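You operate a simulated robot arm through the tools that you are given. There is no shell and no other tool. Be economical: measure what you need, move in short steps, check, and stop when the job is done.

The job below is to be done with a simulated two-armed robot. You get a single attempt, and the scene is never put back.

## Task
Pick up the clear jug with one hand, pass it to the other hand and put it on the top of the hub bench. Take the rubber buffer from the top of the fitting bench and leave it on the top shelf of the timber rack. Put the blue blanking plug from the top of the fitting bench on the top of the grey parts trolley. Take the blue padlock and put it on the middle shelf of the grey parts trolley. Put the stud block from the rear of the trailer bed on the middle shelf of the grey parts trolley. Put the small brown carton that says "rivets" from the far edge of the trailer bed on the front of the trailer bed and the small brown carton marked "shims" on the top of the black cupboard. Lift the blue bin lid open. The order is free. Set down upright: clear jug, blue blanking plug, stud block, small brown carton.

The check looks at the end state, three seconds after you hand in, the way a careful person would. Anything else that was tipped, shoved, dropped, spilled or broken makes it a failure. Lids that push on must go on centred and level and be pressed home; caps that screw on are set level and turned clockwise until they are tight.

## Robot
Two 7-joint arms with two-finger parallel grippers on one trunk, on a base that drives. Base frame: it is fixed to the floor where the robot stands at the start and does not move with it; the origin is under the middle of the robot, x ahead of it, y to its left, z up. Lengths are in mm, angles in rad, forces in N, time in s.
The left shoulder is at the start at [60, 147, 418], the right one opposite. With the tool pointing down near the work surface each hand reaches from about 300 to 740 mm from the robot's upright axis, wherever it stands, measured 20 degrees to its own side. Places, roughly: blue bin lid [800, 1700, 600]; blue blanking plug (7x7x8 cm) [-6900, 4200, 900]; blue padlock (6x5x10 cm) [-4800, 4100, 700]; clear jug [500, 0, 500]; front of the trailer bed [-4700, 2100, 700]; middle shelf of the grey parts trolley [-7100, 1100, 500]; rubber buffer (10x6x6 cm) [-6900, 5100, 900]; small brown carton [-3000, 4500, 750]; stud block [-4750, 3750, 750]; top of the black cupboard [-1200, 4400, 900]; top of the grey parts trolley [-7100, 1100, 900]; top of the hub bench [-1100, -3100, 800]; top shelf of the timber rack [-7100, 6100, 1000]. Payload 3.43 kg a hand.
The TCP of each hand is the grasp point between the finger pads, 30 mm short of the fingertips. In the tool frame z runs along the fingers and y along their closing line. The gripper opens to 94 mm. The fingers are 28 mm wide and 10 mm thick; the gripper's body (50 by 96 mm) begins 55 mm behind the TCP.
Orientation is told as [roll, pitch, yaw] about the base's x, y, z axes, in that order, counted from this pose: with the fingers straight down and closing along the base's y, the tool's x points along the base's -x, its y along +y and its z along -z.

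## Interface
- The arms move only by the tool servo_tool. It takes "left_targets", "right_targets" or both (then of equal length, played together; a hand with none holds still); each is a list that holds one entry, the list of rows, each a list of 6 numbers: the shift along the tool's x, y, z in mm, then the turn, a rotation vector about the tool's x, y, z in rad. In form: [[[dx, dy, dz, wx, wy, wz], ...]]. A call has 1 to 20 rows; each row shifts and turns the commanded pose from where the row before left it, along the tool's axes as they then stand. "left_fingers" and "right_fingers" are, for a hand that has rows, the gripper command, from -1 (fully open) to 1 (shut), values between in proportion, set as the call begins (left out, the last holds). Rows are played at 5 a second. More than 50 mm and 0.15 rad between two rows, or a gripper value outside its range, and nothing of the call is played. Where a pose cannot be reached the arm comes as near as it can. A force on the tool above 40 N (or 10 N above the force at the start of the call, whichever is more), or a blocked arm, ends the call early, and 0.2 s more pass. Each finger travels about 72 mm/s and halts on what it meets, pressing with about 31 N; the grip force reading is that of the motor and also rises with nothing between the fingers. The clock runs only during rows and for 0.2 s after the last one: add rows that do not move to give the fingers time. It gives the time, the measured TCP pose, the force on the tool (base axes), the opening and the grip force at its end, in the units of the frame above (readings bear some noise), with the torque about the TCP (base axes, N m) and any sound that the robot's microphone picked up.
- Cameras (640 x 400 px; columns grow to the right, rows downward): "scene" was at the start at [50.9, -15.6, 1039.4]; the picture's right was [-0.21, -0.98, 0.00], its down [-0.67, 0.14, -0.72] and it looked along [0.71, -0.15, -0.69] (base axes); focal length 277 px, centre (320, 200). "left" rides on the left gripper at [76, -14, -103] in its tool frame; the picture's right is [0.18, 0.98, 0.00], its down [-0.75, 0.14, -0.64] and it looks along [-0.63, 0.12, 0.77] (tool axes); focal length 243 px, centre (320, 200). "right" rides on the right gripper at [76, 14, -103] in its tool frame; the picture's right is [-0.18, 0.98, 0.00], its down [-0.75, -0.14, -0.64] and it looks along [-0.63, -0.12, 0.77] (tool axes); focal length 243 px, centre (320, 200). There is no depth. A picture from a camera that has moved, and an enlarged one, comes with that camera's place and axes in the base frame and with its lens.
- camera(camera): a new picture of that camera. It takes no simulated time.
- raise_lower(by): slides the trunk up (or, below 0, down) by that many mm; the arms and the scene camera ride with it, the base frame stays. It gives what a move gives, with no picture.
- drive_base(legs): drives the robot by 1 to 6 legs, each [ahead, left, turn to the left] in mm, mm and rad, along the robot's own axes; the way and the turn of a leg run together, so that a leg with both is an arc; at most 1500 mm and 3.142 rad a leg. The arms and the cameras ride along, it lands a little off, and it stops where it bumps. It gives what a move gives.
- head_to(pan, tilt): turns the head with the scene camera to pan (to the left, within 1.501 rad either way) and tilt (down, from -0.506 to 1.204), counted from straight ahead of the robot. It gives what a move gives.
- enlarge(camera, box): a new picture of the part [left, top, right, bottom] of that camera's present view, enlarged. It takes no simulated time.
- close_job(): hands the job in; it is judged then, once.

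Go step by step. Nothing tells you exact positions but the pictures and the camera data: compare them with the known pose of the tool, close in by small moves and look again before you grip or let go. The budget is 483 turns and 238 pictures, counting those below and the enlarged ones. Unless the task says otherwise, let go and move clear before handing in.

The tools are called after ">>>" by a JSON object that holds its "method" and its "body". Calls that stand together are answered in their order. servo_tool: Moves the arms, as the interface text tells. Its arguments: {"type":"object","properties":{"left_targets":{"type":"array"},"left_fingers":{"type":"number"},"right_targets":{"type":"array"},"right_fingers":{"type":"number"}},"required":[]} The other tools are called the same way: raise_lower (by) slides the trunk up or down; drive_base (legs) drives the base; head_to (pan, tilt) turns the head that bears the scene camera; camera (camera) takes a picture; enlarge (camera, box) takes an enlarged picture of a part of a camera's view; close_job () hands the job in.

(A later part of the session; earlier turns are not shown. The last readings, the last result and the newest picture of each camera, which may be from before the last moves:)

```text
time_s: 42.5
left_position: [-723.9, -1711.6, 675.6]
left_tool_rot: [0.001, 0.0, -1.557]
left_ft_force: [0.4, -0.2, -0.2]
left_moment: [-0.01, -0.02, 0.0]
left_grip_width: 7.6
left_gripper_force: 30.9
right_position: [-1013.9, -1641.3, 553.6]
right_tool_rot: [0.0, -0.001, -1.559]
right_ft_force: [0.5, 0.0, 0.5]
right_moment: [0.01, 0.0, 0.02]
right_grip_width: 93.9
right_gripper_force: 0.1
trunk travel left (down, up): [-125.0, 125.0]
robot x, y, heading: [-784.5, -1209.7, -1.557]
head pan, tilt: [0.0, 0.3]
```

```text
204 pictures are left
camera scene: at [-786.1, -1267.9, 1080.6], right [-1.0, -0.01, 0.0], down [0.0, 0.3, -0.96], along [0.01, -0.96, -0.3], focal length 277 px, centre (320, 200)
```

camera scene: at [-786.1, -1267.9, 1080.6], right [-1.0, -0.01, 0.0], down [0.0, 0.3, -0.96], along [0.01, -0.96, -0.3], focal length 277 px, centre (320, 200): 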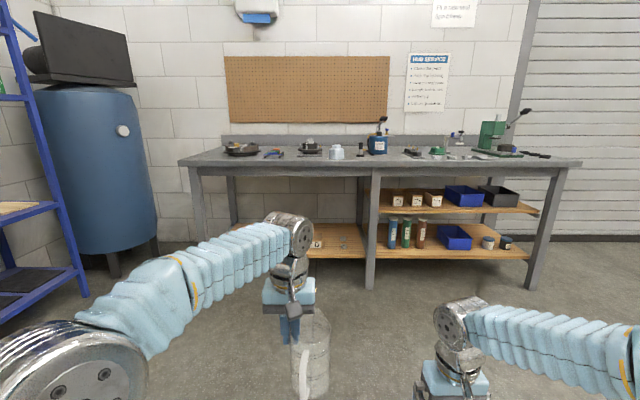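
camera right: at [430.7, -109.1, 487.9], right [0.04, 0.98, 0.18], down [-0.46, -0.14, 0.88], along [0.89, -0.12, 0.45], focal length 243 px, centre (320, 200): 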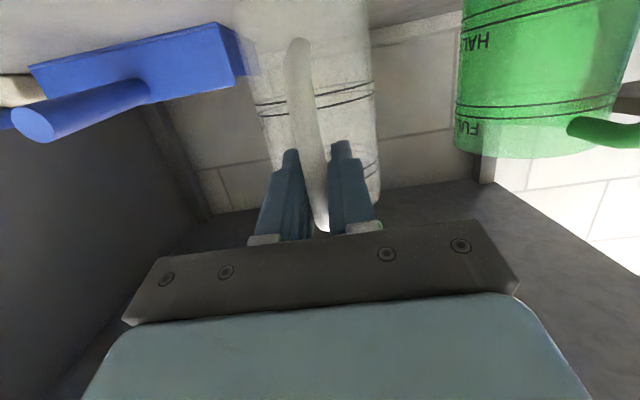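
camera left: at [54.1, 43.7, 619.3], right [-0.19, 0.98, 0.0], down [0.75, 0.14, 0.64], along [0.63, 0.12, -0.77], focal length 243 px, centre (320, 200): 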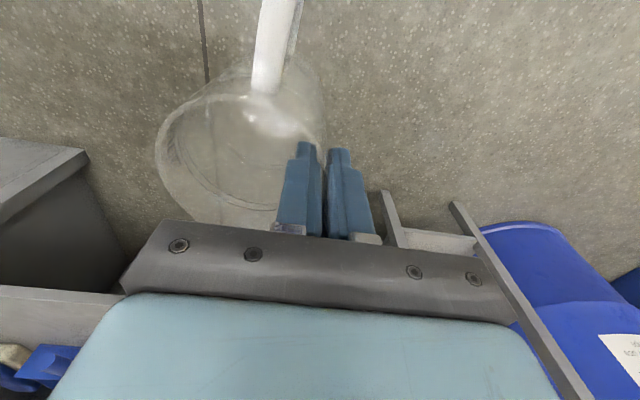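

The bench top is visible with small items towards its back. I'll raise the trunk and the jug, drive closer, and look down on the top.

>>> {"method": "raise_lower", "body": {"by": 125}}

>>> {"method": "servo_tool", "body": {"left_targets": [[[0, 0, -40, 0, 0, 0], [0, 0, -40, 0, 0, 0], [0, 0, -40, 0, 0, 0], [0, 0, -40, 0, 0, 0], [0, 0, 0, 0, 0, 0]]]}}

>>> {"method": "drive_base", "body": {"legs": [[850, 0, 0]]}}

>>> {"method": "head_to", "body": {"pan": 0, "tilt": 0.6}}

>>> {"method": "camera", "body": {"camera": "scene"}}

```text
time_s: 44.0
left_position: [-724.1, -1712.5, 800.3]
left_tool_rot: [-0.001, -0.001, -1.556]
left_ft_force: [-0.1, 0.0, -1.5]
left_moment: [0.02, -0.03, 0.02]
left_grip_width: 7.4
left_gripper_force: 30.2
right_position: [-1014.7, -1640.5, 678.3]
right_tool_rot: [-0.001, 0.001, -1.558]
right_ft_force: [0.0, -0.1, -0.5]
right_moment: [0.0, -0.04, 0.01]
right_grip_width: 93.9
right_gripper_force: 0.1
trunk travel left (down, up): [-250.0, 0.0]
robot x, y, heading: [-787.8, -1200.9, -1.552]
head pan, tilt: [0.0, 0.3]
```

```text
time_s: 45.2
left_position: [-723.3, -1711.0, 932.0]
left_tool_rot: [0.0, 0.001, -1.556]
left_ft_force: [-0.8, 0.6, -0.4]
left_moment: [0.03, -0.05, 0.03]
left_grip_width: 7.4
left_gripper_force: 31.2
left hand out of reach, approached as far as the arm can: row 4
right_position: [-1014.6, -1641.1, 679.9]
right_tool_rot: [0.0, -0.002, -1.559]
right_ft_force: [0.2, -0.8, 0.9]
right_moment: [-0.01, 0.02, 0.01]
right_grip_width: 94.0
right_gripper_force: 0.1
trunk travel left (down, up): [-250.0, 0.0]
robot x, y, heading: [-787.3, -1202.1, -1.556]
head pan, tilt: [0.0, 0.3]
```

```text
time_s: 49.7
left_position: [-718.8, -2562.8, 931.7]
left_tool_rot: [0.001, 0.001, -1.566]
left_ft_force: [0.1, 0.1, -0.5]
left_moment: [-0.01, 0.01, 0.01]
left_grip_width: 7.5
left_gripper_force: 31.3
right_position: [-1010.8, -2489.2, 678.7]
right_tool_rot: [0.0, 0.001, -1.566]
right_ft_force: [-0.1, -0.4, -1.3]
right_moment: [-0.01, -0.03, 0.02]
right_grip_width: 93.9
right_gripper_force: 0.1
trunk travel left (down, up): [-250.0, 0.0]
robot x, y, heading: [-779.9, -2055.8, -1.57]
head pan, tilt: [0.0, 0.3]
```

```text
time_s: 50.5
left_position: [-717.8, -2562.1, 931.6]
left_tool_rot: [0.0, -0.001, -1.564]
left_ft_force: [-0.5, -0.3, 0.7]
left_moment: [-0.03, -0.04, -0.01]
left_grip_width: 7.5
left_gripper_force: 31.4
right_position: [-1009.9, -2488.9, 679.1]
right_tool_rot: [0.0, -0.002, -1.565]
right_ft_force: [0.1, -0.2, 0.2]
right_moment: [0.02, 0.03, 0.04]
right_grip_width: 93.8
right_gripper_force: 0.0
trunk travel left (down, up): [-250.0, 0.0]
robot x, y, heading: [-779.4, -2057.7, -1.568]
head pan, tilt: [0.0, 0.6]
```

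```text
203 pictures are left
camera scene: at [-778.3, -2113.4, 1178.1], right [-1.0, -0.01, 0.0], down [0.0, 0.56, -0.83], along [0.0, -0.83, -0.56], focal length 277 px, centre (320, 200)
```

scene: 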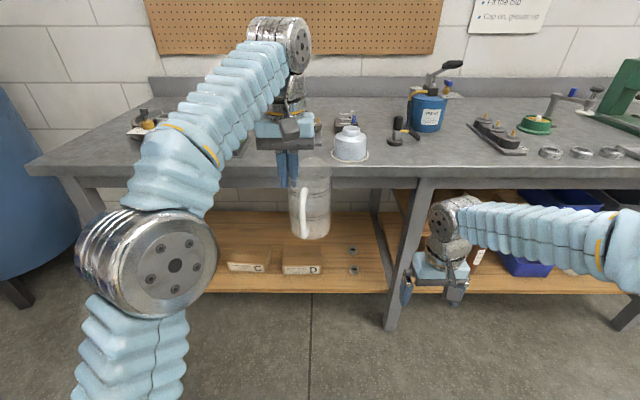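

The jug's base is only just at bench height, and the arm is at its limit there. I'll pull the left hand nearer and try to gain height.

>>> {"method": "servo_tool", "body": {"left_targets": [[[28, 0, 0, 0, 0, 0], [28, 0, 0, 0, 0, 0], [28, 0, -20, 0, 0, 0], [28, 0, -20, 0, 0, 0], [0, 0, -20, 0, 0, 0], [0, 0, -20, 0, 0, 0], [0, 0, -20, 0, 0, 0], [0, 0, 0, 0, 0, 0]]]}}

>>> {"method": "camera", "body": {"camera": "left"}}

```text
time_s: 52.3
left_position: [-713.0, -2433.6, 995.4]
left_tool_rot: [0.015, -0.025, -1.565]
left_ft_force: [0.8, -0.5, 0.0]
left_moment: [-0.03, -0.04, 0.01]
left_grip_width: 7.6
left_gripper_force: 30.9
left hand out of reach, approached as far as the arm can: row 5, 6, 7
right_position: [-1009.9, -2489.8, 679.3]
right_tool_rot: [-0.001, 0.0, -1.564]
right_ft_force: [0.5, 0.5, -1.1]
right_moment: [-0.01, 0.01, 0.01]
right_grip_width: 93.9
right_gripper_force: 0.0
trunk travel left (down, up): [-250.0, 0.0]
robot x, y, heading: [-778.9, -2053.0, -1.566]
head pan, tilt: [0.0, 0.6]
```

```text
202 pictures are left
camera left: at [-730.4, -2355.4, 1096.3], right [0.98, 0.19, 0.01], down [0.13, -0.74, 0.66], along [0.13, -0.65, -0.75], focal length 243 px, centre (320, 200)
```

left: 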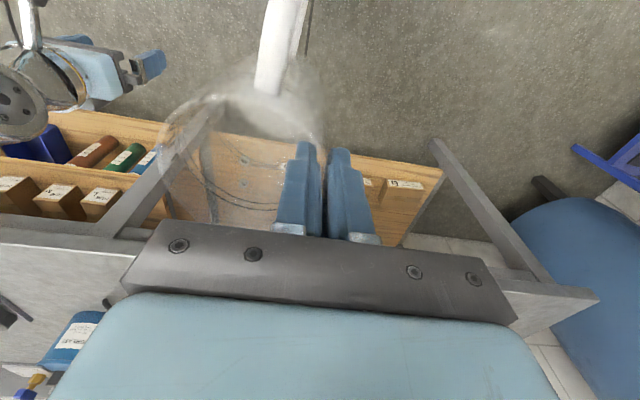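

The left hand now reaches z≈995 near the body, leaving the jug's base at about 864. I'll raise and pull in the right hand, then approach the bench in small legs while watching.

>>> {"method": "servo_tool", "body": {"right_targets": [[[20, 0, -40, 0, 0, 0], [20, 0, -40, 0, 0, 0], [20, 0, -40, 0, 0, 0], [0, 0, -40, 0, 0, 0], [0, 0, -40, 0, 0, 0], [0, 0, 0, 0, 0, 0]]]}}

>>> {"method": "drive_base", "body": {"legs": [[200, 0, 0]]}}

>>> {"method": "head_to", "body": {"pan": 0, "tilt": 0.8}}

>>> {"method": "camera", "body": {"camera": "scene"}}

>>> {"method": "camera", "body": {"camera": "left"}}

```text
time_s: 53.7
left_position: [-713.3, -2435.5, 996.5]
left_tool_rot: [0.017, -0.026, -1.565]
left_ft_force: [0.1, -0.1, -0.9]
left_moment: [-0.02, -0.01, 0.01]
left_grip_width: 7.1
left_gripper_force: 30.8
right_position: [-1009.7, -2429.2, 879.9]
right_tool_rot: [0.001, 0.0, -1.566]
right_ft_force: [0.1, -0.3, 0.1]
right_moment: [-0.01, 0.01, -0.01]
right_grip_width: 93.8
right_gripper_force: 0.0
trunk travel left (down, up): [-250.0, 0.0]
robot x, y, heading: [-779.8, -2060.0, -1.565]
head pan, tilt: [0.0, 0.6]
```

```text
time_s: 55.3
left_position: [-711.9, -2633.4, 996.0]
left_tool_rot: [0.015, -0.026, -1.564]
left_ft_force: [0.6, -0.4, -1.3]
left_moment: [0.0, -0.03, 0.01]
left_grip_width: 7.4
left_gripper_force: 30.7
right_position: [-1008.7, -2629.3, 880.5]
right_tool_rot: [-0.001, 0.001, -1.565]
right_ft_force: [-0.5, 0.2, -0.4]
right_moment: [0.0, -0.01, -0.02]
right_grip_width: 94.1
right_gripper_force: 0.0
trunk travel left (down, up): [-250.0, 0.0]
robot x, y, heading: [-778.2, -2253.3, -1.563]
head pan, tilt: [0.0, 0.6]
```

```text
time_s: 56.0
left_position: [-711.8, -2632.9, 996.1]
left_tool_rot: [0.018, -0.026, -1.564]
left_ft_force: [0.3, 0.8, -1.0]
left_moment: [-0.02, -0.08, 0.02]
left_grip_width: 7.3
left_gripper_force: 31.3
right_position: [-1009.3, -2628.2, 878.9]
right_tool_rot: [0.0, 0.001, -1.565]
right_ft_force: [0.0, -0.2, 0.4]
right_moment: [0.01, 0.03, 0.04]
right_grip_width: 94.1
right_gripper_force: 0.0
trunk travel left (down, up): [-250.0, 0.0]
robot x, y, heading: [-779.2, -2254.0, -1.561]
head pan, tilt: [0.0, 0.799]
```

```text
201 pictures are left
camera scene: at [-777.0, -2304.4, 1161.3], right [-1.0, -0.01, 0.0], down [-0.01, 0.72, -0.7], along [0.01, -0.7, -0.72], focal length 277 px, centre (320, 200)
```

scene: 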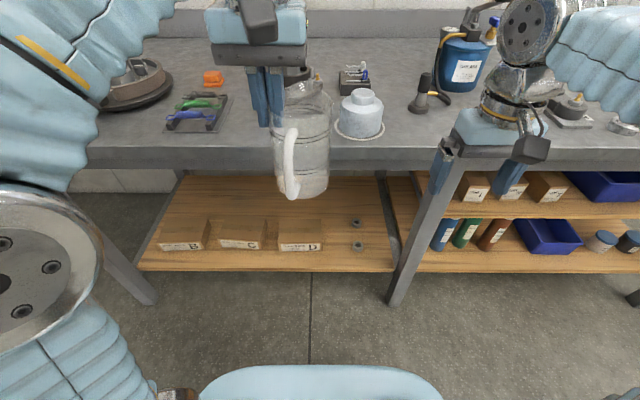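

```text
200 pictures are left
camera left: at [-728.8, -2554.2, 1096.3], right [0.98, 0.19, 0.01], down [0.14, -0.74, 0.66], along [0.14, -0.65, -0.75], focal length 243 px, centre (320, 200)
```

left: 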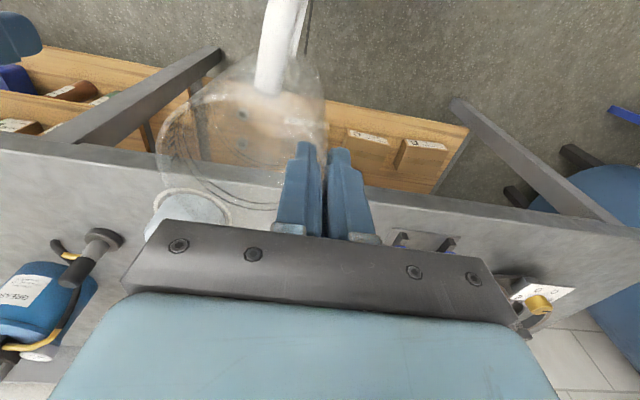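

The bench top seems to be at z≈820–845, and the free strip between the tool rack and white jar is where I'll put the jug. I'll raise the right hand for clearance and creep forward.

>>> {"method": "servo_tool", "body": {"right_targets": [[[0, 0, -40, 0, 0, 0], [0, 0, -40, 0, 0, 0], [0, 0, -20, 0, 0, 0], [0, 0, 0, 0, 0, 0]]]}}

>>> {"method": "drive_base", "body": {"legs": [[120, 0, 0]]}}

>>> {"method": "camera", "body": {"camera": "scene"}}

>>> {"method": "camera", "body": {"camera": "left"}}

```text
time_s: 57.0
left_position: [-712.1, -2634.4, 996.6]
left_tool_rot: [0.017, -0.027, -1.562]
left_ft_force: [0.6, -0.8, -1.1]
left_moment: [-0.03, -0.03, -0.02]
left_grip_width: 7.6
left_gripper_force: 31.3
right_position: [-1006.6, -2628.9, 980.0]
right_tool_rot: [-0.001, -0.001, -1.565]
right_ft_force: [-0.7, -0.6, 0.1]
right_moment: [-0.01, 0.01, 0.01]
right_grip_width: 94.1
right_gripper_force: 0.1
trunk travel left (down, up): [-250.0, 0.0]
robot x, y, heading: [-777.5, -2255.9, -1.563]
head pan, tilt: [0.0, 0.799]
```

```text
time_s: 58.3
left_position: [-710.7, -2754.7, 996.0]
left_tool_rot: [0.014, -0.025, -1.565]
left_ft_force: [0.4, -0.2, -1.2]
left_moment: [0.01, -0.06, 0.02]
left_grip_width: 7.2
left_gripper_force: 31.1
right_position: [-1006.3, -2749.4, 978.6]
right_tool_rot: [-0.001, 0.001, -1.563]
right_ft_force: [-0.5, 0.8, 0.2]
right_moment: [-0.04, 0.0, 0.01]
right_grip_width: 94.2
right_gripper_force: 0.1
trunk travel left (down, up): [-250.0, 0.0]
robot x, y, heading: [-777.4, -2376.5, -1.562]
head pan, tilt: [0.0, 0.799]
```

```text
199 pictures are left
camera scene: at [-776.0, -2425.4, 1161.2], right [-1.0, -0.01, 0.0], down [-0.01, 0.72, -0.7], along [0.01, -0.7, -0.72], focal length 277 px, centre (320, 200)
```

scene: 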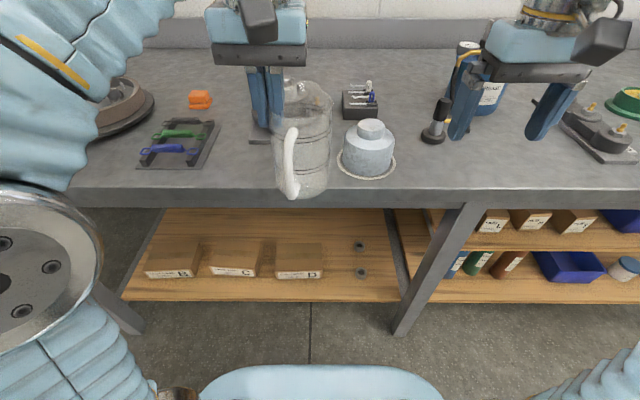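

```text
198 pictures are left
camera left: at [-727.7, -2675.1, 1096.3], right [0.98, 0.19, 0.01], down [0.14, -0.74, 0.66], along [0.14, -0.65, -0.75], focal length 243 px, centre (320, 200)
```

left: 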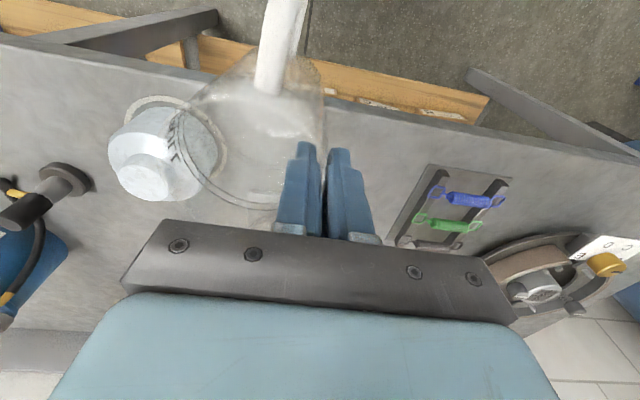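

Edge is at about Y=-2790, z≈816. The jar's ring is close on the jug's right, so I'll shift 35 mm left and 55 mm forward, then extend and lower.

>>> {"method": "drive_base", "body": {"legs": [[55, 35, 0]]}}

>>> {"method": "servo_tool", "body": {"left_targets": [[[-20, 0, 4, 0, 0, 0], [-20, 0, 6, 0, 0, 0], [-10, 0, 8, 0, 0, 0], [0, 0, 0, 0, 0, 0]]]}}

>>> {"method": "camera", "body": {"camera": "scene"}}

>>> {"method": "camera", "body": {"camera": "left"}}

```text
time_s: 59.2
left_position: [-675.4, -2807.0, 996.6]
left_tool_rot: [0.015, -0.027, -1.564]
left_ft_force: [-0.2, 0.5, -0.7]
left_moment: [-0.03, -0.01, -0.03]
left_grip_width: 7.4
left_gripper_force: 31.3
right_position: [-970.9, -2805.0, 979.4]
right_tool_rot: [-0.001, 0.001, -1.564]
right_ft_force: [-0.2, 0.3, -0.8]
right_moment: [0.02, -0.02, -0.03]
right_grip_width: 94.0
right_gripper_force: 0.1
trunk travel left (down, up): [-250.0, 0.0]
robot x, y, heading: [-742.0, -2432.0, -1.56]
head pan, tilt: [0.0, 0.799]
```

```text
time_s: 60.2
left_position: [-672.5, -2858.6, 980.0]
left_tool_rot: [0.015, -0.026, -1.564]
left_ft_force: [3.5, 9.1, 8.7]
left_moment: [0.81, 0.11, -0.35]
left_grip_width: 7.8
left_gripper_force: 31.6
right_position: [-970.3, -2803.1, 980.3]
right_tool_rot: [0.0, -0.002, -1.562]
right_ft_force: [-0.2, 0.8, -0.1]
right_moment: [-0.02, -0.02, 0.01]
right_grip_width: 94.2
right_gripper_force: 0.1
trunk travel left (down, up): [-250.0, 0.0]
robot x, y, heading: [-742.3, -2428.2, -1.562]
head pan, tilt: [0.0, 0.799]
```

```text
197 pictures are left
camera scene: at [-740.4, -2479.2, 1161.4], right [-1.0, -0.01, 0.0], down [-0.01, 0.72, -0.7], along [0.01, -0.7, -0.72], focal length 277 px, centre (320, 200)
```

scene: 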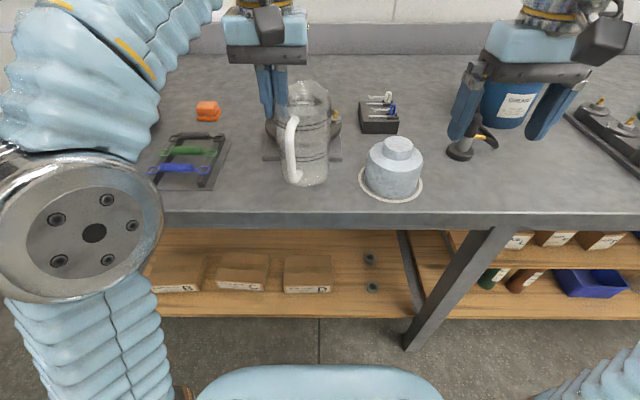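

```text
196 pictures are left
camera left: at [-690.7, -2779.6, 1080.3], right [0.98, 0.19, 0.01], down [0.14, -0.74, 0.66], along [0.13, -0.65, -0.75], focal length 243 px, centre (320, 200)
```

left: 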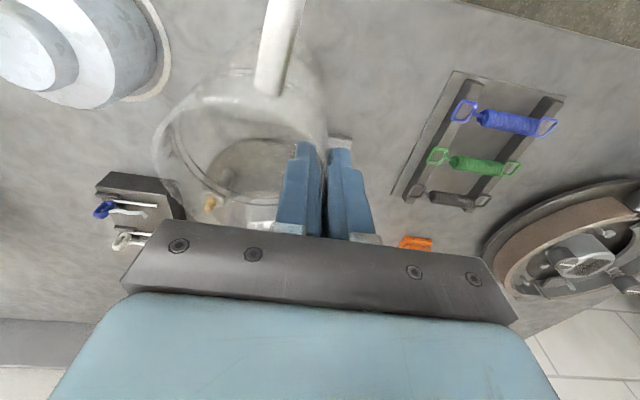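

I hit contact: there's an object with a dark base plate just behind the jug that the gripper had been hiding. I'll lift and back off at once, then check it.

>>> {"method": "servo_tool", "body": {"left_targets": [[[10, 0, -8, 0, 0, 0], [20, 0, -5, 0, 0, 0], [20, 0, -5, 0, 0, 0], [10, 0, 0, 0, 0, 0], [0, 0, 0, 0, 0, 0]]]}}

>>> {"method": "enlarge", "body": {"camera": "scene", "box": [200, 60, 440, 210]}}

>>> {"method": "camera", "body": {"camera": "left"}}

```text
time_s: 61.5
left_position: [-675.5, -2798.9, 996.0]
left_tool_rot: [0.016, -0.026, -1.564]
left_ft_force: [0.3, -0.5, -0.4]
left_moment: [0.03, -0.01, 0.02]
left_grip_width: 7.5
left_gripper_force: 30.9
right_position: [-969.9, -2804.4, 979.8]
right_tool_rot: [0.0, -0.001, -1.564]
right_ft_force: [-0.2, 0.2, -0.5]
right_moment: [0.0, -0.01, 0.01]
right_grip_width: 94.1
right_gripper_force: 0.0
trunk travel left (down, up): [-250.0, 0.0]
robot x, y, heading: [-743.6, -2430.1, -1.561]
head pan, tilt: [0.0, 0.799]
```

```text
2.67 times, centred on (320, 135) of scene
camera zoom: at [-740.6, -2480.6, 1161.2], right [-1.0, -0.01, 0.0], down [-0.01, 0.72, -0.7], along [0.01, -0.7, -0.72], focal length 738 px, centre (320, 373)
```

zoom: 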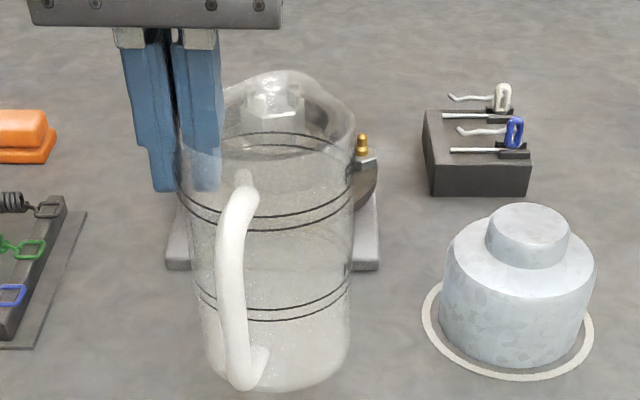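

```text
194 pictures are left
camera left: at [-692.1, -2719.6, 1095.8], right [0.98, 0.19, 0.01], down [0.14, -0.74, 0.66], along [0.14, -0.65, -0.75], focal length 243 px, centre (320, 200)
```

left: 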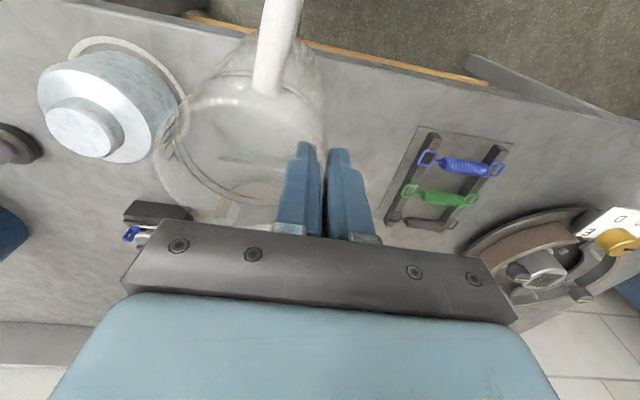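

The hub piece appears unmoved. There's a clear strip in front of it, so I'll set the jug centre at Y≈-2838, descending in small steps.

>>> {"method": "servo_tool", "body": {"left_targets": [[[-20, 0, 4, 0, 0, 0], [-19, 0, 4, 0, 0, 0], [0, 0, 6, 0, 0, 0], [0, 0, 0, 0, 0, 0]]]}}

>>> {"method": "servo_tool", "body": {"left_targets": [[[0, 0, 5, 0, 0, 0], [0, 0, 5, 0, 0, 0], [0, 0, 5, 0, 0, 0], [0, 0, 0, 0, 0, 0]]]}}

>>> {"method": "enlarge", "body": {"camera": "scene", "box": [200, 60, 440, 210]}}

```text
time_s: 62.5
left_position: [-674.4, -2839.7, 983.1]
left_tool_rot: [0.015, -0.027, -1.564]
left_ft_force: [-1.0, -0.4, -0.4]
left_moment: [0.0, -0.09, 0.0]
left_grip_width: 7.4
left_gripper_force: 31.1
right_position: [-971.2, -2805.9, 979.5]
right_tool_rot: [0.0, 0.001, -1.564]
right_ft_force: [0.1, 0.1, -1.0]
right_moment: [-0.01, 0.01, 0.0]
right_grip_width: 94.1
right_gripper_force: 0.1
trunk travel left (down, up): [-250.0, 0.0]
robot x, y, heading: [-742.4, -2432.4, -1.562]
head pan, tilt: [0.0, 0.799]
```

```text
time_s: 63.5
left_position: [-674.0, -2835.4, 970.5]
left_tool_rot: [0.014, -0.027, -1.563]
left_ft_force: [4.6, 8.6, 29.9]
left_moment: [0.19, 0.02, -0.07]
left_grip_width: 7.7
left_gripper_force: 31.0
right_position: [-970.3, -2804.1, 981.0]
right_tool_rot: [0.0, -0.003, -1.564]
right_ft_force: [0.4, 0.4, -0.8]
right_moment: [0.05, 0.02, -0.02]
right_grip_width: 94.1
right_gripper_force: 0.0
trunk travel left (down, up): [-250.0, 0.0]
robot x, y, heading: [-746.6, -2429.0, -1.56]
head pan, tilt: [0.0, 0.799]
```

```text
2.67 times, centred on (320, 135) of scene
camera zoom: at [-740.3, -2478.2, 1161.7], right [-1.0, -0.01, 0.0], down [-0.01, 0.72, -0.7], along [0.01, -0.7, -0.72], focal length 738 px, centre (320, 373)
```

zoom: 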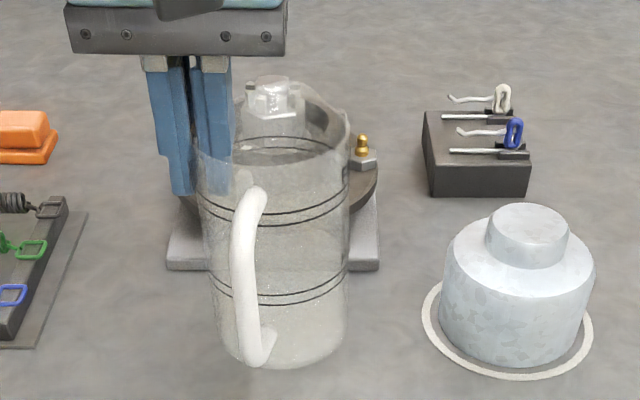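

The jug is resting on the bench at about z 839. I'll ease the pressure and open the fingers, then look.

>>> {"method": "servo_tool", "body": {"left_targets": [[[0, 0, -4, 0, 0, 0], [0, 0, 0, 0, 0, 0]]]}}

>>> {"method": "servo_tool", "body": {"left_targets": [[[0, 0, 0, 0, 0, 0], [0, 0, 0, 0, 0, 0], [0, 0, 0, 0, 0, 0], [0, 0, 0, 0, 0, 0], [0, 0, -10, 0, 0, 0]]], "left_fingers": -0.3}}

>>> {"method": "camera", "body": {"camera": "left"}}

>>> {"method": "enlarge", "body": {"camera": "scene", "box": [200, 60, 440, 210]}}

```text
time_s: 64.0
left_position: [-673.5, -2838.4, 970.5]
left_tool_rot: [0.017, -0.025, -1.562]
left_ft_force: [-0.7, -0.4, -0.2]
left_moment: [0.01, -0.04, -0.01]
left_grip_width: 7.4
left_gripper_force: 31.4
right_position: [-971.4, -2805.0, 978.5]
right_tool_rot: [0.002, -0.002, -1.563]
right_ft_force: [-0.8, 0.0, 0.6]
right_moment: [-0.01, 0.02, 0.04]
right_grip_width: 94.1
right_gripper_force: 0.0
trunk travel left (down, up): [-250.0, 0.0]
robot x, y, heading: [-740.4, -2431.8, -1.566]
head pan, tilt: [0.0, 0.799]
```

```text
time_s: 65.2
left_position: [-675.1, -2837.8, 981.5]
left_tool_rot: [0.015, -0.025, -1.562]
left_ft_force: [-0.1, 0.3, 0.4]
left_moment: [0.0, 0.01, -0.03]
left_grip_width: 61.3
left_gripper_force: 0.1
right_position: [-970.0, -2805.9, 978.6]
right_tool_rot: [0.0, -0.001, -1.565]
right_ft_force: [0.5, -0.2, 0.0]
right_moment: [-0.01, 0.03, 0.0]
right_grip_width: 93.9
right_gripper_force: 0.1
trunk travel left (down, up): [-250.0, 0.0]
robot x, y, heading: [-741.7, -2430.6, -1.558]
head pan, tilt: [0.0, 0.799]
```

```text
192 pictures are left
camera left: at [-691.4, -2759.5, 1082.1], right [0.98, 0.19, 0.01], down [0.14, -0.74, 0.66], along [0.14, -0.65, -0.75], focal length 243 px, centre (320, 200)
```

left: 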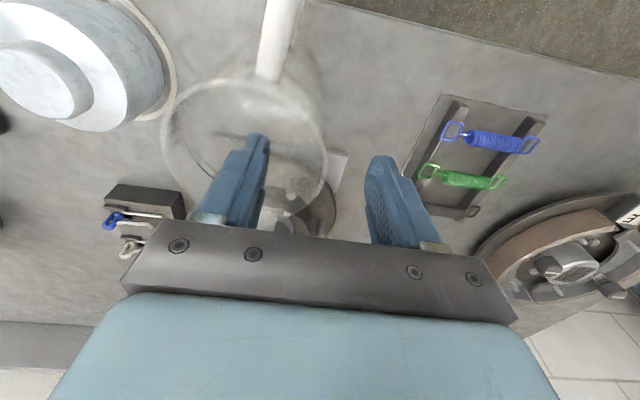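

```text
2.67 times, centred on (320, 135) of scene
camera zoom: at [-740.6, -2480.6, 1161.2], right [-1.0, -0.01, 0.0], down [-0.01, 0.72, -0.7], along [0.01, -0.7, -0.72], focal length 738 px, centre (320, 373)
```

zoom: 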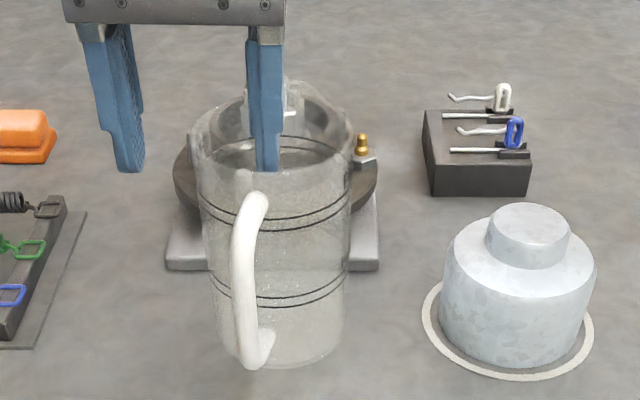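

The jug stands upright and free. The arm has little height left, so I'll tilt the hand forward as I lift to withdraw the inner finger.

>>> {"method": "servo_tool", "body": {"left_targets": [[[0, 0, 0, 0, -0.12, 0], [0, 0, 0, 0, -0.12, 0], [0, 0, 0, 0, -0.12, 0], [0, 0, 0, 0, -0.12, 0], [-5.5, 0, -10.6, 0, 0, 0], [-5.5, 0, -10.6, 0, 0, 0], [0, 0, 0, 0, 0, 0]]]}}

>>> {"method": "enlarge", "body": {"camera": "scene", "box": [200, 60, 440, 210]}}

```text
time_s: 66.8
left_position: [-675.3, -2838.8, 1006.0]
left_tool_rot: [0.02, -0.505, -1.571]
left_ft_force: [0.1, -0.3, -0.2]
left_moment: [0.04, -0.02, 0.0]
left_grip_width: 61.2
left_gripper_force: 0.1
right_position: [-970.8, -2805.1, 978.6]
right_tool_rot: [-0.001, 0.0, -1.564]
right_ft_force: [0.9, -0.3, -0.2]
right_moment: [-0.01, -0.04, -0.01]
right_grip_width: 94.0
right_gripper_force: 0.1
trunk travel left (down, up): [-250.0, 0.0]
robot x, y, heading: [-742.8, -2431.0, -1.567]
head pan, tilt: [0.0, 0.799]
```

```text
2.67 times, centred on (320, 135) of scene
camera zoom: at [-740.6, -2480.6, 1161.2], right [-1.0, -0.01, 0.0], down [-0.01, 0.72, -0.7], along [0.01, -0.7, -0.72], focal length 738 px, centre (320, 373)
```

zoom: 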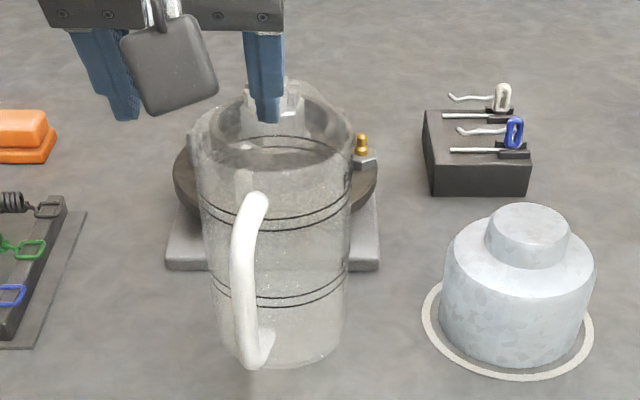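

That works well. I'll continue upward.

>>> {"method": "servo_tool", "body": {"left_targets": [[[-6, 0, -10.4, 0, -0.1, 0], [-7, 0, -10, 0, -0.1, 0], [-7.5, 0, -9.5, 0, 0, 0], [-12, 0, -15, 0, 0, 0], [-12, 0, -15, 0, 0, 0], [0, 0, 0, 0, 0, 0]]]}}

>>> {"method": "enlarge", "body": {"camera": "scene", "box": [200, 60, 440, 210]}}

```text
time_s: 68.2
left_position: [-677.3, -2835.6, 1080.3]
left_tool_rot: [0.021, -0.707, -1.576]
left_ft_force: [0.7, 0.0, -0.1]
left_moment: [0.0, 0.01, 0.01]
left_grip_width: 61.3
left_gripper_force: 0.0
right_position: [-970.9, -2805.5, 979.5]
right_tool_rot: [-0.001, 0.002, -1.564]
right_ft_force: [0.0, -0.7, 0.0]
right_moment: [0.05, 0.02, 0.05]
right_grip_width: 93.8
right_gripper_force: 0.0
trunk travel left (down, up): [-250.0, 0.0]
robot x, y, heading: [-744.0, -2433.9, -1.564]
head pan, tilt: [0.0, 0.799]
```

```text
2.67 times, centred on (320, 135) of scene
camera zoom: at [-740.6, -2480.5, 1161.2], right [-1.0, -0.01, 0.0], down [-0.01, 0.72, -0.7], along [0.01, -0.7, -0.72], focal length 738 px, centre (320, 373)
```

zoom: 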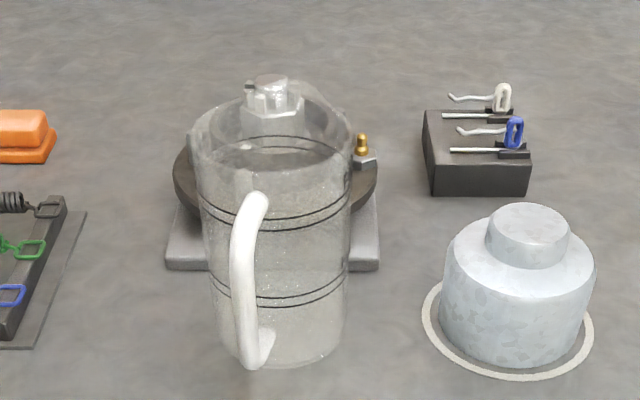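

The jug stands on the hub bench. I'll drive back, turn to face +x and slide left to the blue bin.

>>> {"method": "drive_base", "body": {"legs": [[-800, 0, 0], [0, 0, 1.565], [0, 1500, 0], [0, 1400, 0]]}}

>>> {"method": "head_to", "body": {"pan": 0.5, "tilt": 0.3}}

>>> {"method": "camera", "body": {"camera": "scene"}}

```text
time_s: 90.0
left_position: [-315.2, 1326.5, 1080.9]
left_tool_rot: [0.02, -0.707, -0.035]
left_ft_force: [0.6, -0.4, 0.3]
left_moment: [0.01, 0.03, 0.05]
left_grip_width: 61.5
left_gripper_force: 0.0
right_position: [-353.6, 1033.1, 978.7]
right_tool_rot: [-0.001, 0.001, -0.023]
right_ft_force: [-0.2, 0.2, 0.3]
right_moment: [0.01, -0.02, -0.02]
right_grip_width: 93.8
right_gripper_force: 0.1
trunk travel left (down, up): [-250.0, 0.0]
robot x, y, heading: [-721.9, 1276.3, -0.022]
head pan, tilt: [0.0, 0.799]
```

```text
time_s: 90.9
left_position: [-314.9, 1326.6, 1081.0]
left_tool_rot: [0.022, -0.706, -0.037]
left_ft_force: [0.3, 0.9, 0.7]
left_moment: [-0.01, 0.03, 0.02]
left_grip_width: 61.2
left_gripper_force: 0.1
right_position: [-354.6, 1034.3, 980.6]
right_tool_rot: [0.001, 0.001, -0.023]
right_ft_force: [-0.9, -0.9, 0.6]
right_moment: [0.01, -0.02, -0.02]
right_grip_width: 93.7
right_gripper_force: 0.1
trunk travel left (down, up): [-250.0, 0.0]
robot x, y, heading: [-724.8, 1272.7, -0.02]
head pan, tilt: [0.499, 0.3]
```

```text
188 pictures are left
camera scene: at [-667.9, 1319.7, 1205.5], right [0.46, -0.89, 0.0], down [-0.26, -0.14, -0.95], along [0.85, 0.44, -0.3], focal length 277 px, centre (320, 200)
```

scene: 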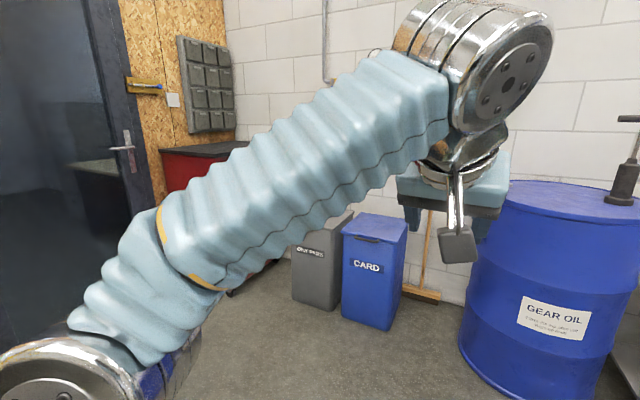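

The blue "CARD" bin is there with a handle at its lid's front. I'll go closer with the trunk lowered and look at the lid.

>>> {"method": "raise_lower", "body": {"by": -125}}

>>> {"method": "drive_base", "body": {"legs": [[0, 350, 0.02], [500, 0, 0]]}}

>>> {"method": "head_to", "body": {"pan": 0, "tilt": 0.6}}

>>> {"method": "camera", "body": {"camera": "scene"}}

```text
time_s: 92.5
left_position: [-315.3, 1327.1, 955.9]
left_tool_rot: [0.021, -0.709, -0.035]
left_ft_force: [-0.2, -0.5, 0.0]
left_moment: [0.02, 0.0, -0.02]
left_grip_width: 61.2
left_gripper_force: 0.0
right_position: [-354.1, 1033.0, 854.3]
right_tool_rot: [-0.001, 0.001, -0.024]
right_ft_force: [0.3, -0.6, -0.5]
right_moment: [0.0, 0.0, 0.02]
right_grip_width: 94.3
right_gripper_force: 0.0
trunk travel left (down, up): [-125.0, 125.0]
robot x, y, heading: [-724.7, 1274.5, -0.019]
head pan, tilt: [0.499, 0.3]
```

```text
time_s: 97.2
left_position: [186.0, 1683.5, 957.1]
left_tool_rot: [0.021, -0.706, -0.016]
left_ft_force: [0.6, -0.3, -0.5]
left_moment: [0.0, -0.03, 0.02]
left_grip_width: 61.0
left_gripper_force: 0.0
right_position: [152.1, 1388.4, 855.2]
right_tool_rot: [-0.001, 0.0, -0.002]
right_ft_force: [-0.6, -0.2, -0.6]
right_moment: [0.0, 0.01, 0.01]
right_grip_width: 93.9
right_gripper_force: 0.1
trunk travel left (down, up): [-125.0, 125.0]
robot x, y, heading: [-219.9, 1621.7, -0.002]
head pan, tilt: [0.499, 0.3]
```

```text
time_s: 98.2
left_position: [185.7, 1682.3, 955.8]
left_tool_rot: [0.021, -0.707, -0.016]
left_ft_force: [-0.4, 0.0, -0.1]
left_moment: [0.02, -0.01, 0.03]
left_grip_width: 61.2
left_gripper_force: 0.1
right_position: [153.8, 1387.7, 854.5]
right_tool_rot: [0.001, -0.001, 0.0]
right_ft_force: [0.3, -0.1, -0.2]
right_moment: [0.04, 0.01, 0.0]
right_grip_width: 94.1
right_gripper_force: 0.1
trunk travel left (down, up): [-125.0, 125.0]
robot x, y, heading: [-220.4, 1620.8, -0.001]
head pan, tilt: [0.0, 0.6]
```

```text
187 pictures are left
camera scene: at [-160.4, 1623.0, 1053.1], right [0.0, -1.0, 0.0], down [-0.56, 0.0, -0.83], along [0.83, 0.0, -0.56], focal length 277 px, centre (320, 200)
```

scene: 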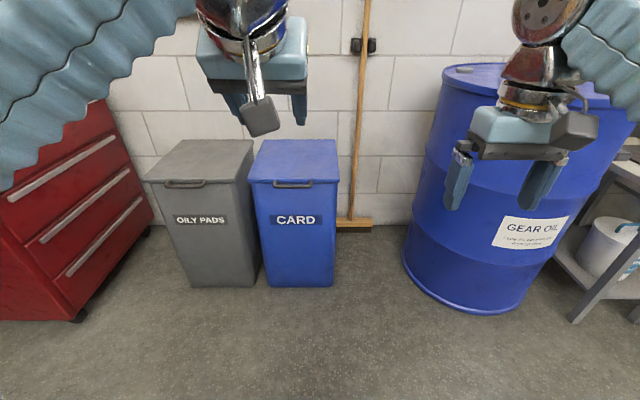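

I'll enlarge on the lid and its handle to see how it's built.

>>> {"method": "enlarge", "body": {"camera": "scene", "box": [220, 120, 380, 220]}}

>>> {"method": "camera", "body": {"camera": "left"}}

```text
4.00 times, centred on (300, 170) of scene
camera zoom: at [-160.4, 1623.0, 1053.1], right [0.0, -1.0, 0.0], down [-0.56, 0.0, -0.83], along [0.83, 0.0, -0.56], focal length 1106 px, centre (400, 320)
```

zoom: 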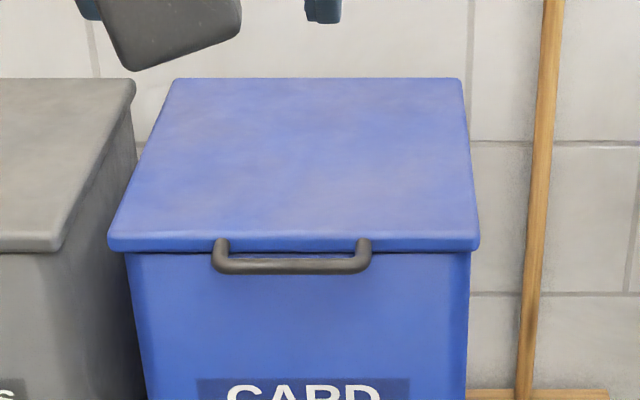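

```text
185 pictures are left
camera left: at [61.0, 1667.6, 984.0], right [-0.14, 0.98, -0.1], down [0.16, 0.13, 0.98], along [0.98, 0.12, -0.17], focal length 243 px, centre (320, 200)
```

left: 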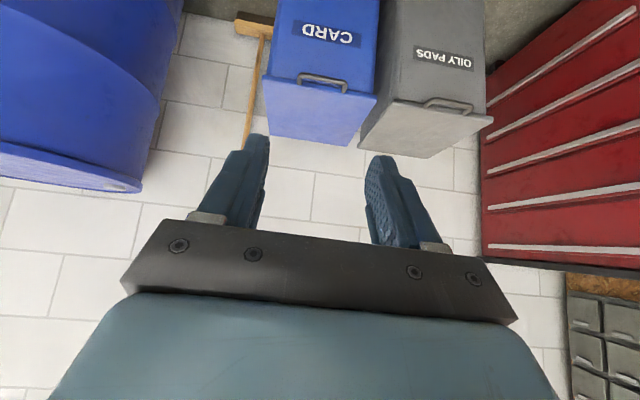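

The lid has a D-handle bar standing out from its front. I'll use the closed left fingers, held horizontally, to lift it from below; first I bring that hand level and low.

>>> {"method": "servo_tool", "body": {"left_targets": [[[0, 0, 0, 0, -0.144, 0], [0, 0, 0, 0, -0.144, 0], [0, 0, 0, 0, -0.144, 0], [0, 0, 0, 0, -0.144, 0], [0, 0, 0, 0, -0.144, 0], [0, 0, 0, 0, -0.144, 0], [42, 2.5, 15, 0, 0, 0], [42, 2.5, 15, 0, 0, 0], [42, 2.5, 15, 0, 0, 0], [42, 2.5, 15, 0, 0, 0], [42, 2.5, 15, 0, 0, 0], [42, 2.5, 15, 0, 0, 0], [42, 2.5, 15, 0, 0, 0], [42, 2.5, 15, 0, 0, 0], [42, 2.5, 15, 0, 0, 0], [42, 2.5, 15, 0, 0, 0], [0, 0, 0, 0, 0, 0]]], "left_fingers": 1}}

>>> {"method": "camera", "body": {"camera": "left"}}

>>> {"method": "camera", "body": {"camera": "scene"}}

```text
time_s: 101.8
left_position: [335.0, 1714.0, 536.8]
left_tool_rot: [1.558, -1.555, -1.558]
left_ft_force: [0.0, 0.3, -0.6]
left_moment: [0.0, 0.01, -0.02]
left_grip_width: 0.0
left_gripper_force: 30.7
right_position: [152.9, 1388.5, 854.4]
right_tool_rot: [0.0, 0.0, 0.0]
right_ft_force: [0.3, 0.6, -0.3]
right_moment: [-0.03, 0.03, -0.01]
right_grip_width: 93.9
right_gripper_force: 0.1
trunk travel left (down, up): [-125.0, 125.0]
robot x, y, heading: [-218.8, 1622.5, 0.002]
head pan, tilt: [0.0, 0.6]
```

```text
184 pictures are left
camera left: at [232.0, 1700.6, 459.6], right [0.0, 0.99, -0.17], down [-0.64, 0.13, 0.76], along [0.77, 0.11, 0.63], focal length 243 px, centre (320, 200)
```

left: 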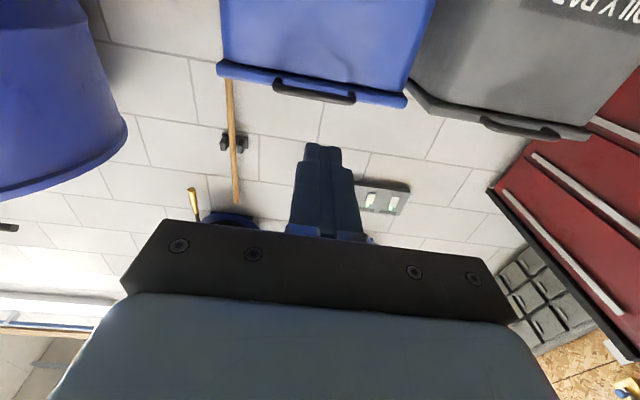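

```text
183 pictures are left
camera scene: at [-160.4, 1622.9, 1053.1], right [0.0, -1.0, 0.0], down [-0.56, 0.0, -0.83], along [0.83, 0.0, -0.57], focal length 277 px, centre (320, 200)
```

scene: 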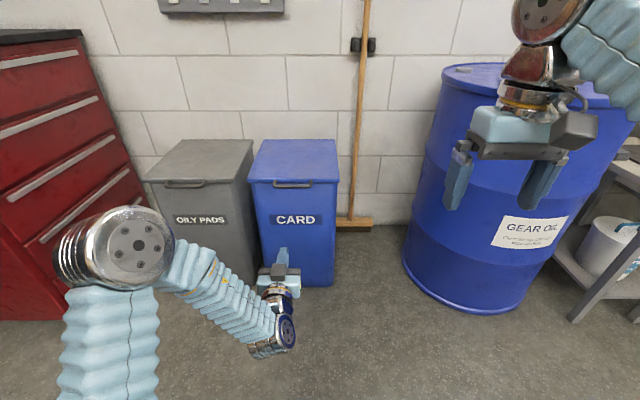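

Now well triangulated: the handle bar is at about [628, 1710, 576]. I'll drive so the fingertips come just under it.

>>> {"method": "drive_base", "body": {"legs": [[270, 0, 0]]}}

>>> {"method": "camera", "body": {"camera": "left"}}

>>> {"method": "enlarge", "body": {"camera": "scene", "box": [220, 150, 380, 250]}}

```text
time_s: 103.7
left_position: [604.9, 1714.5, 536.0]
left_tool_rot: [1.54, -1.554, -1.54]
left_ft_force: [0.6, -1.7, -0.1]
left_moment: [0.03, -0.01, 0.02]
left_grip_width: 0.1
left_gripper_force: 30.9
right_position: [425.1, 1390.1, 854.1]
right_tool_rot: [0.0, 0.0, -0.001]
right_ft_force: [0.5, -0.4, 0.0]
right_moment: [0.02, 0.01, -0.01]
right_grip_width: 93.9
right_gripper_force: 0.1
trunk travel left (down, up): [-125.0, 125.0]
robot x, y, heading: [50.8, 1621.0, -0.002]
head pan, tilt: [0.0, 0.6]
```

```text
182 pictures are left
camera left: at [503.0, 1700.6, 460.0], right [0.0, 0.99, -0.17], down [-0.64, 0.13, 0.76], along [0.77, 0.11, 0.63], focal length 243 px, centre (320, 200)
```

left: 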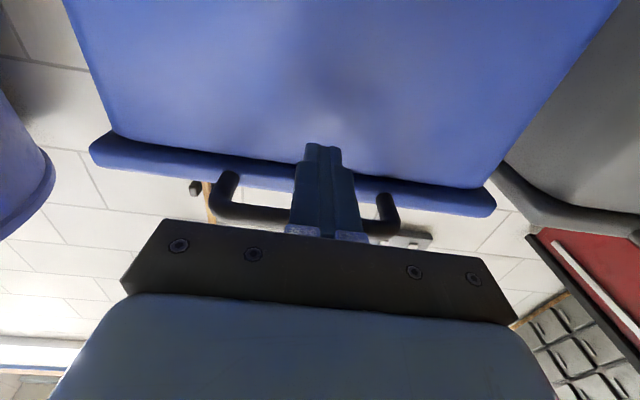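

```text
4.00 times, centred on (300, 200) of scene
camera zoom: at [110.8, 1622.7, 1053.1], right [0.0, -1.0, 0.0], down [-0.57, 0.0, -0.82], along [0.82, 0.0, -0.57], focal length 1106 px, centre (400, 200)
```

zoom: 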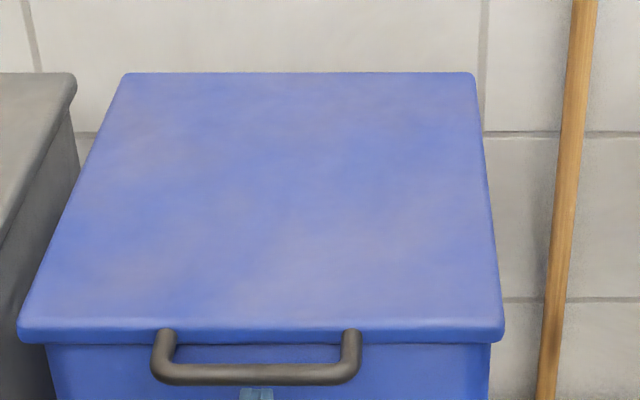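

The fingers are centred under the bar. I'll go forward a little and lift.

>>> {"method": "servo_tool", "body": {"left_targets": [[[0, 0, 10, 0, 0, 0], [0, 0, 8, 0, 0, 0], [0, 0, 0, 0, 0, 0]]]}}

>>> {"method": "servo_tool", "body": {"left_targets": [[[-12, 0, 0, 0, 0, 0], [-12, 0, 0, 0, 0, 0], [-12, 0, 0, 0, 0, 0], [-12, 0, 0, 0, 0, 0], [-12, 0, 0, 0, 0, 0], [-12, 0, 1, 0, 0, 0], [0, 0, 0, 0, 0, 0]]]}}

>>> {"method": "camera", "body": {"camera": "left"}}

>>> {"method": "enlarge", "body": {"camera": "scene", "box": [200, 110, 440, 260]}}

```text
time_s: 104.5
left_position: [624.0, 1713.8, 536.1]
left_tool_rot: [1.533, -1.555, -1.534]
left_ft_force: [-0.3, -1.1, -0.1]
left_moment: [0.01, 0.02, -0.04]
left_grip_width: 0.0
left_gripper_force: 31.5
right_position: [423.4, 1388.8, 854.1]
right_tool_rot: [0.0, 0.0, -0.001]
right_ft_force: [0.4, 0.3, 0.0]
right_moment: [-0.05, 0.0, 0.02]
right_grip_width: 93.9
right_gripper_force: 0.1
trunk travel left (down, up): [-125.0, 125.0]
robot x, y, heading: [51.0, 1622.6, 0.001]
head pan, tilt: [0.0, 0.6]
```

```text
time_s: 106.1
left_position: [626.2, 1712.7, 607.7]
left_tool_rot: [1.537, -1.556, -1.541]
left_ft_force: [-1.6, -0.6, -1.1]
left_moment: [-0.02, 0.01, 0.01]
left_grip_width: 0.0
left_gripper_force: 30.6
right_position: [424.8, 1388.2, 854.3]
right_tool_rot: [0.0, 0.0, -0.003]
right_ft_force: [0.4, -0.3, 0.1]
right_moment: [-0.01, -0.02, 0.02]
right_grip_width: 93.9
right_gripper_force: 0.0
trunk travel left (down, up): [-125.0, 125.0]
robot x, y, heading: [49.7, 1621.7, -0.0]
head pan, tilt: [0.0, 0.6]
```

```text
180 pictures are left
camera left: at [522.1, 1698.9, 531.8], right [0.0, 0.99, -0.17], down [-0.64, 0.13, 0.76], along [0.77, 0.11, 0.63], focal length 243 px, centre (320, 200)
```

left: 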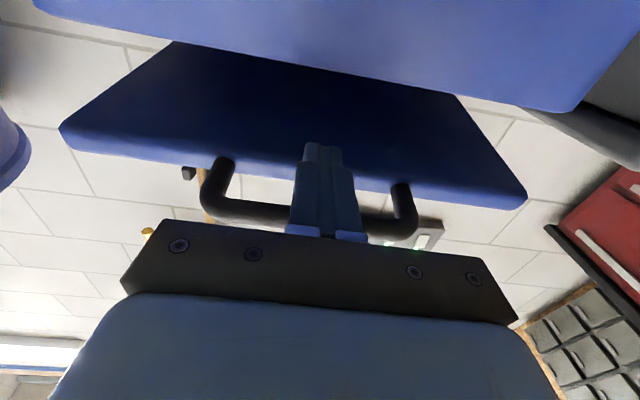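

```text
2.67 times, centred on (320, 185) of scene
camera zoom: at [110.8, 1622.7, 1053.1], right [0.0, -1.0, 0.0], down [-0.57, 0.0, -0.82], along [0.82, 0.0, -0.57], focal length 738 px, centre (320, 240)
```

zoom: 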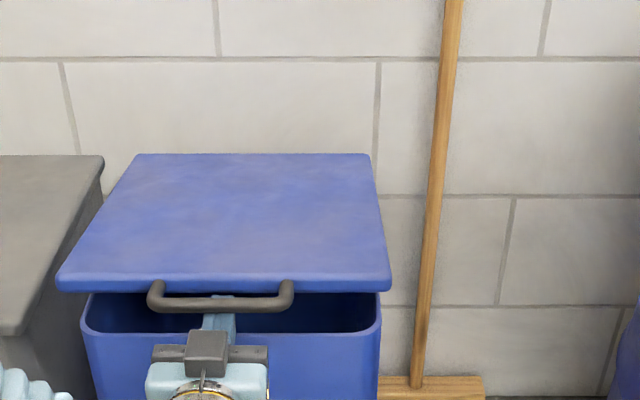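

The lid is rising on the fingers. I'll continue up with a forward component so that the fingers go deeper beneath it.

>>> {"method": "servo_tool", "body": {"left_targets": [[[-12, 0, 8, 0, 0, 0], [-12, 0, 8, 0, 0, 0], [-12, 0, 9, 0, 0, 0], [-12, 0, 9, 0, 0, 0], [-12, 0, 9, 0, 0, 0], [-12, 0, 9, 0, 0, 0], [-12, 0, 9, 0, 0, 0], [-12, 0, 9, 0, 0, 0], [0, 0, 0, 0, 0, 0]]]}}

>>> {"method": "camera", "body": {"camera": "left"}}

>>> {"method": "enlarge", "body": {"camera": "scene", "box": [200, 80, 440, 230]}}

```text
time_s: 106.5
left_position: [630.6, 1711.4, 623.2]
left_tool_rot: [1.838, -1.553, -1.837]
left_ft_force: [-27.9, 5.6, 3.1]
left_moment: [-0.27, -0.27, 0.22]
left_grip_width: 0.0
left_gripper_force: 31.2
right_position: [421.9, 1388.8, 855.4]
right_tool_rot: [-0.001, 0.0, 0.0]
right_ft_force: [-0.1, -0.3, -0.8]
right_moment: [0.01, 0.0, 0.02]
right_grip_width: 94.0
right_gripper_force: 0.0
trunk travel left (down, up): [-125.0, 125.0]
robot x, y, heading: [48.1, 1623.1, -0.002]
head pan, tilt: [0.0, 0.6]
stopped in row 2 (left hand): the force on the tool passed its limit at 53 N (the readings are from after the stop); the commanded pose is now the measured one
```

```text
178 pictures are left
camera left: at [526.9, 1698.8, 545.9], right [0.0, 0.99, -0.17], down [-0.65, 0.13, 0.75], along [0.76, 0.11, 0.64], focal length 243 px, centre (320, 200)
```

left: 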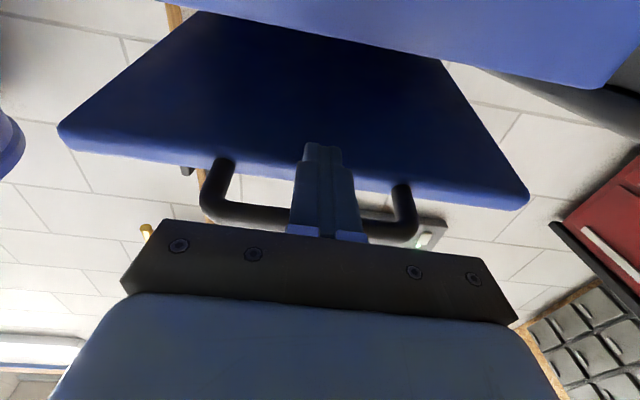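

```text
2.67 times, centred on (320, 155) of scene
camera zoom: at [108.3, 1623.1, 1053.3], right [0.0, -1.0, 0.0], down [-0.56, 0.0, -0.83], along [0.83, 0.0, -0.56], focal length 738 px, centre (320, 320)
```

zoom: 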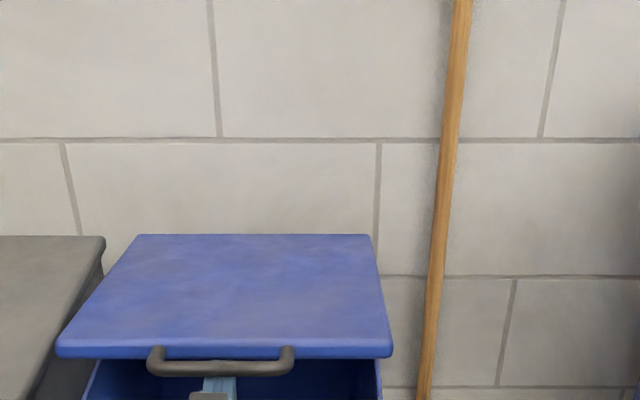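

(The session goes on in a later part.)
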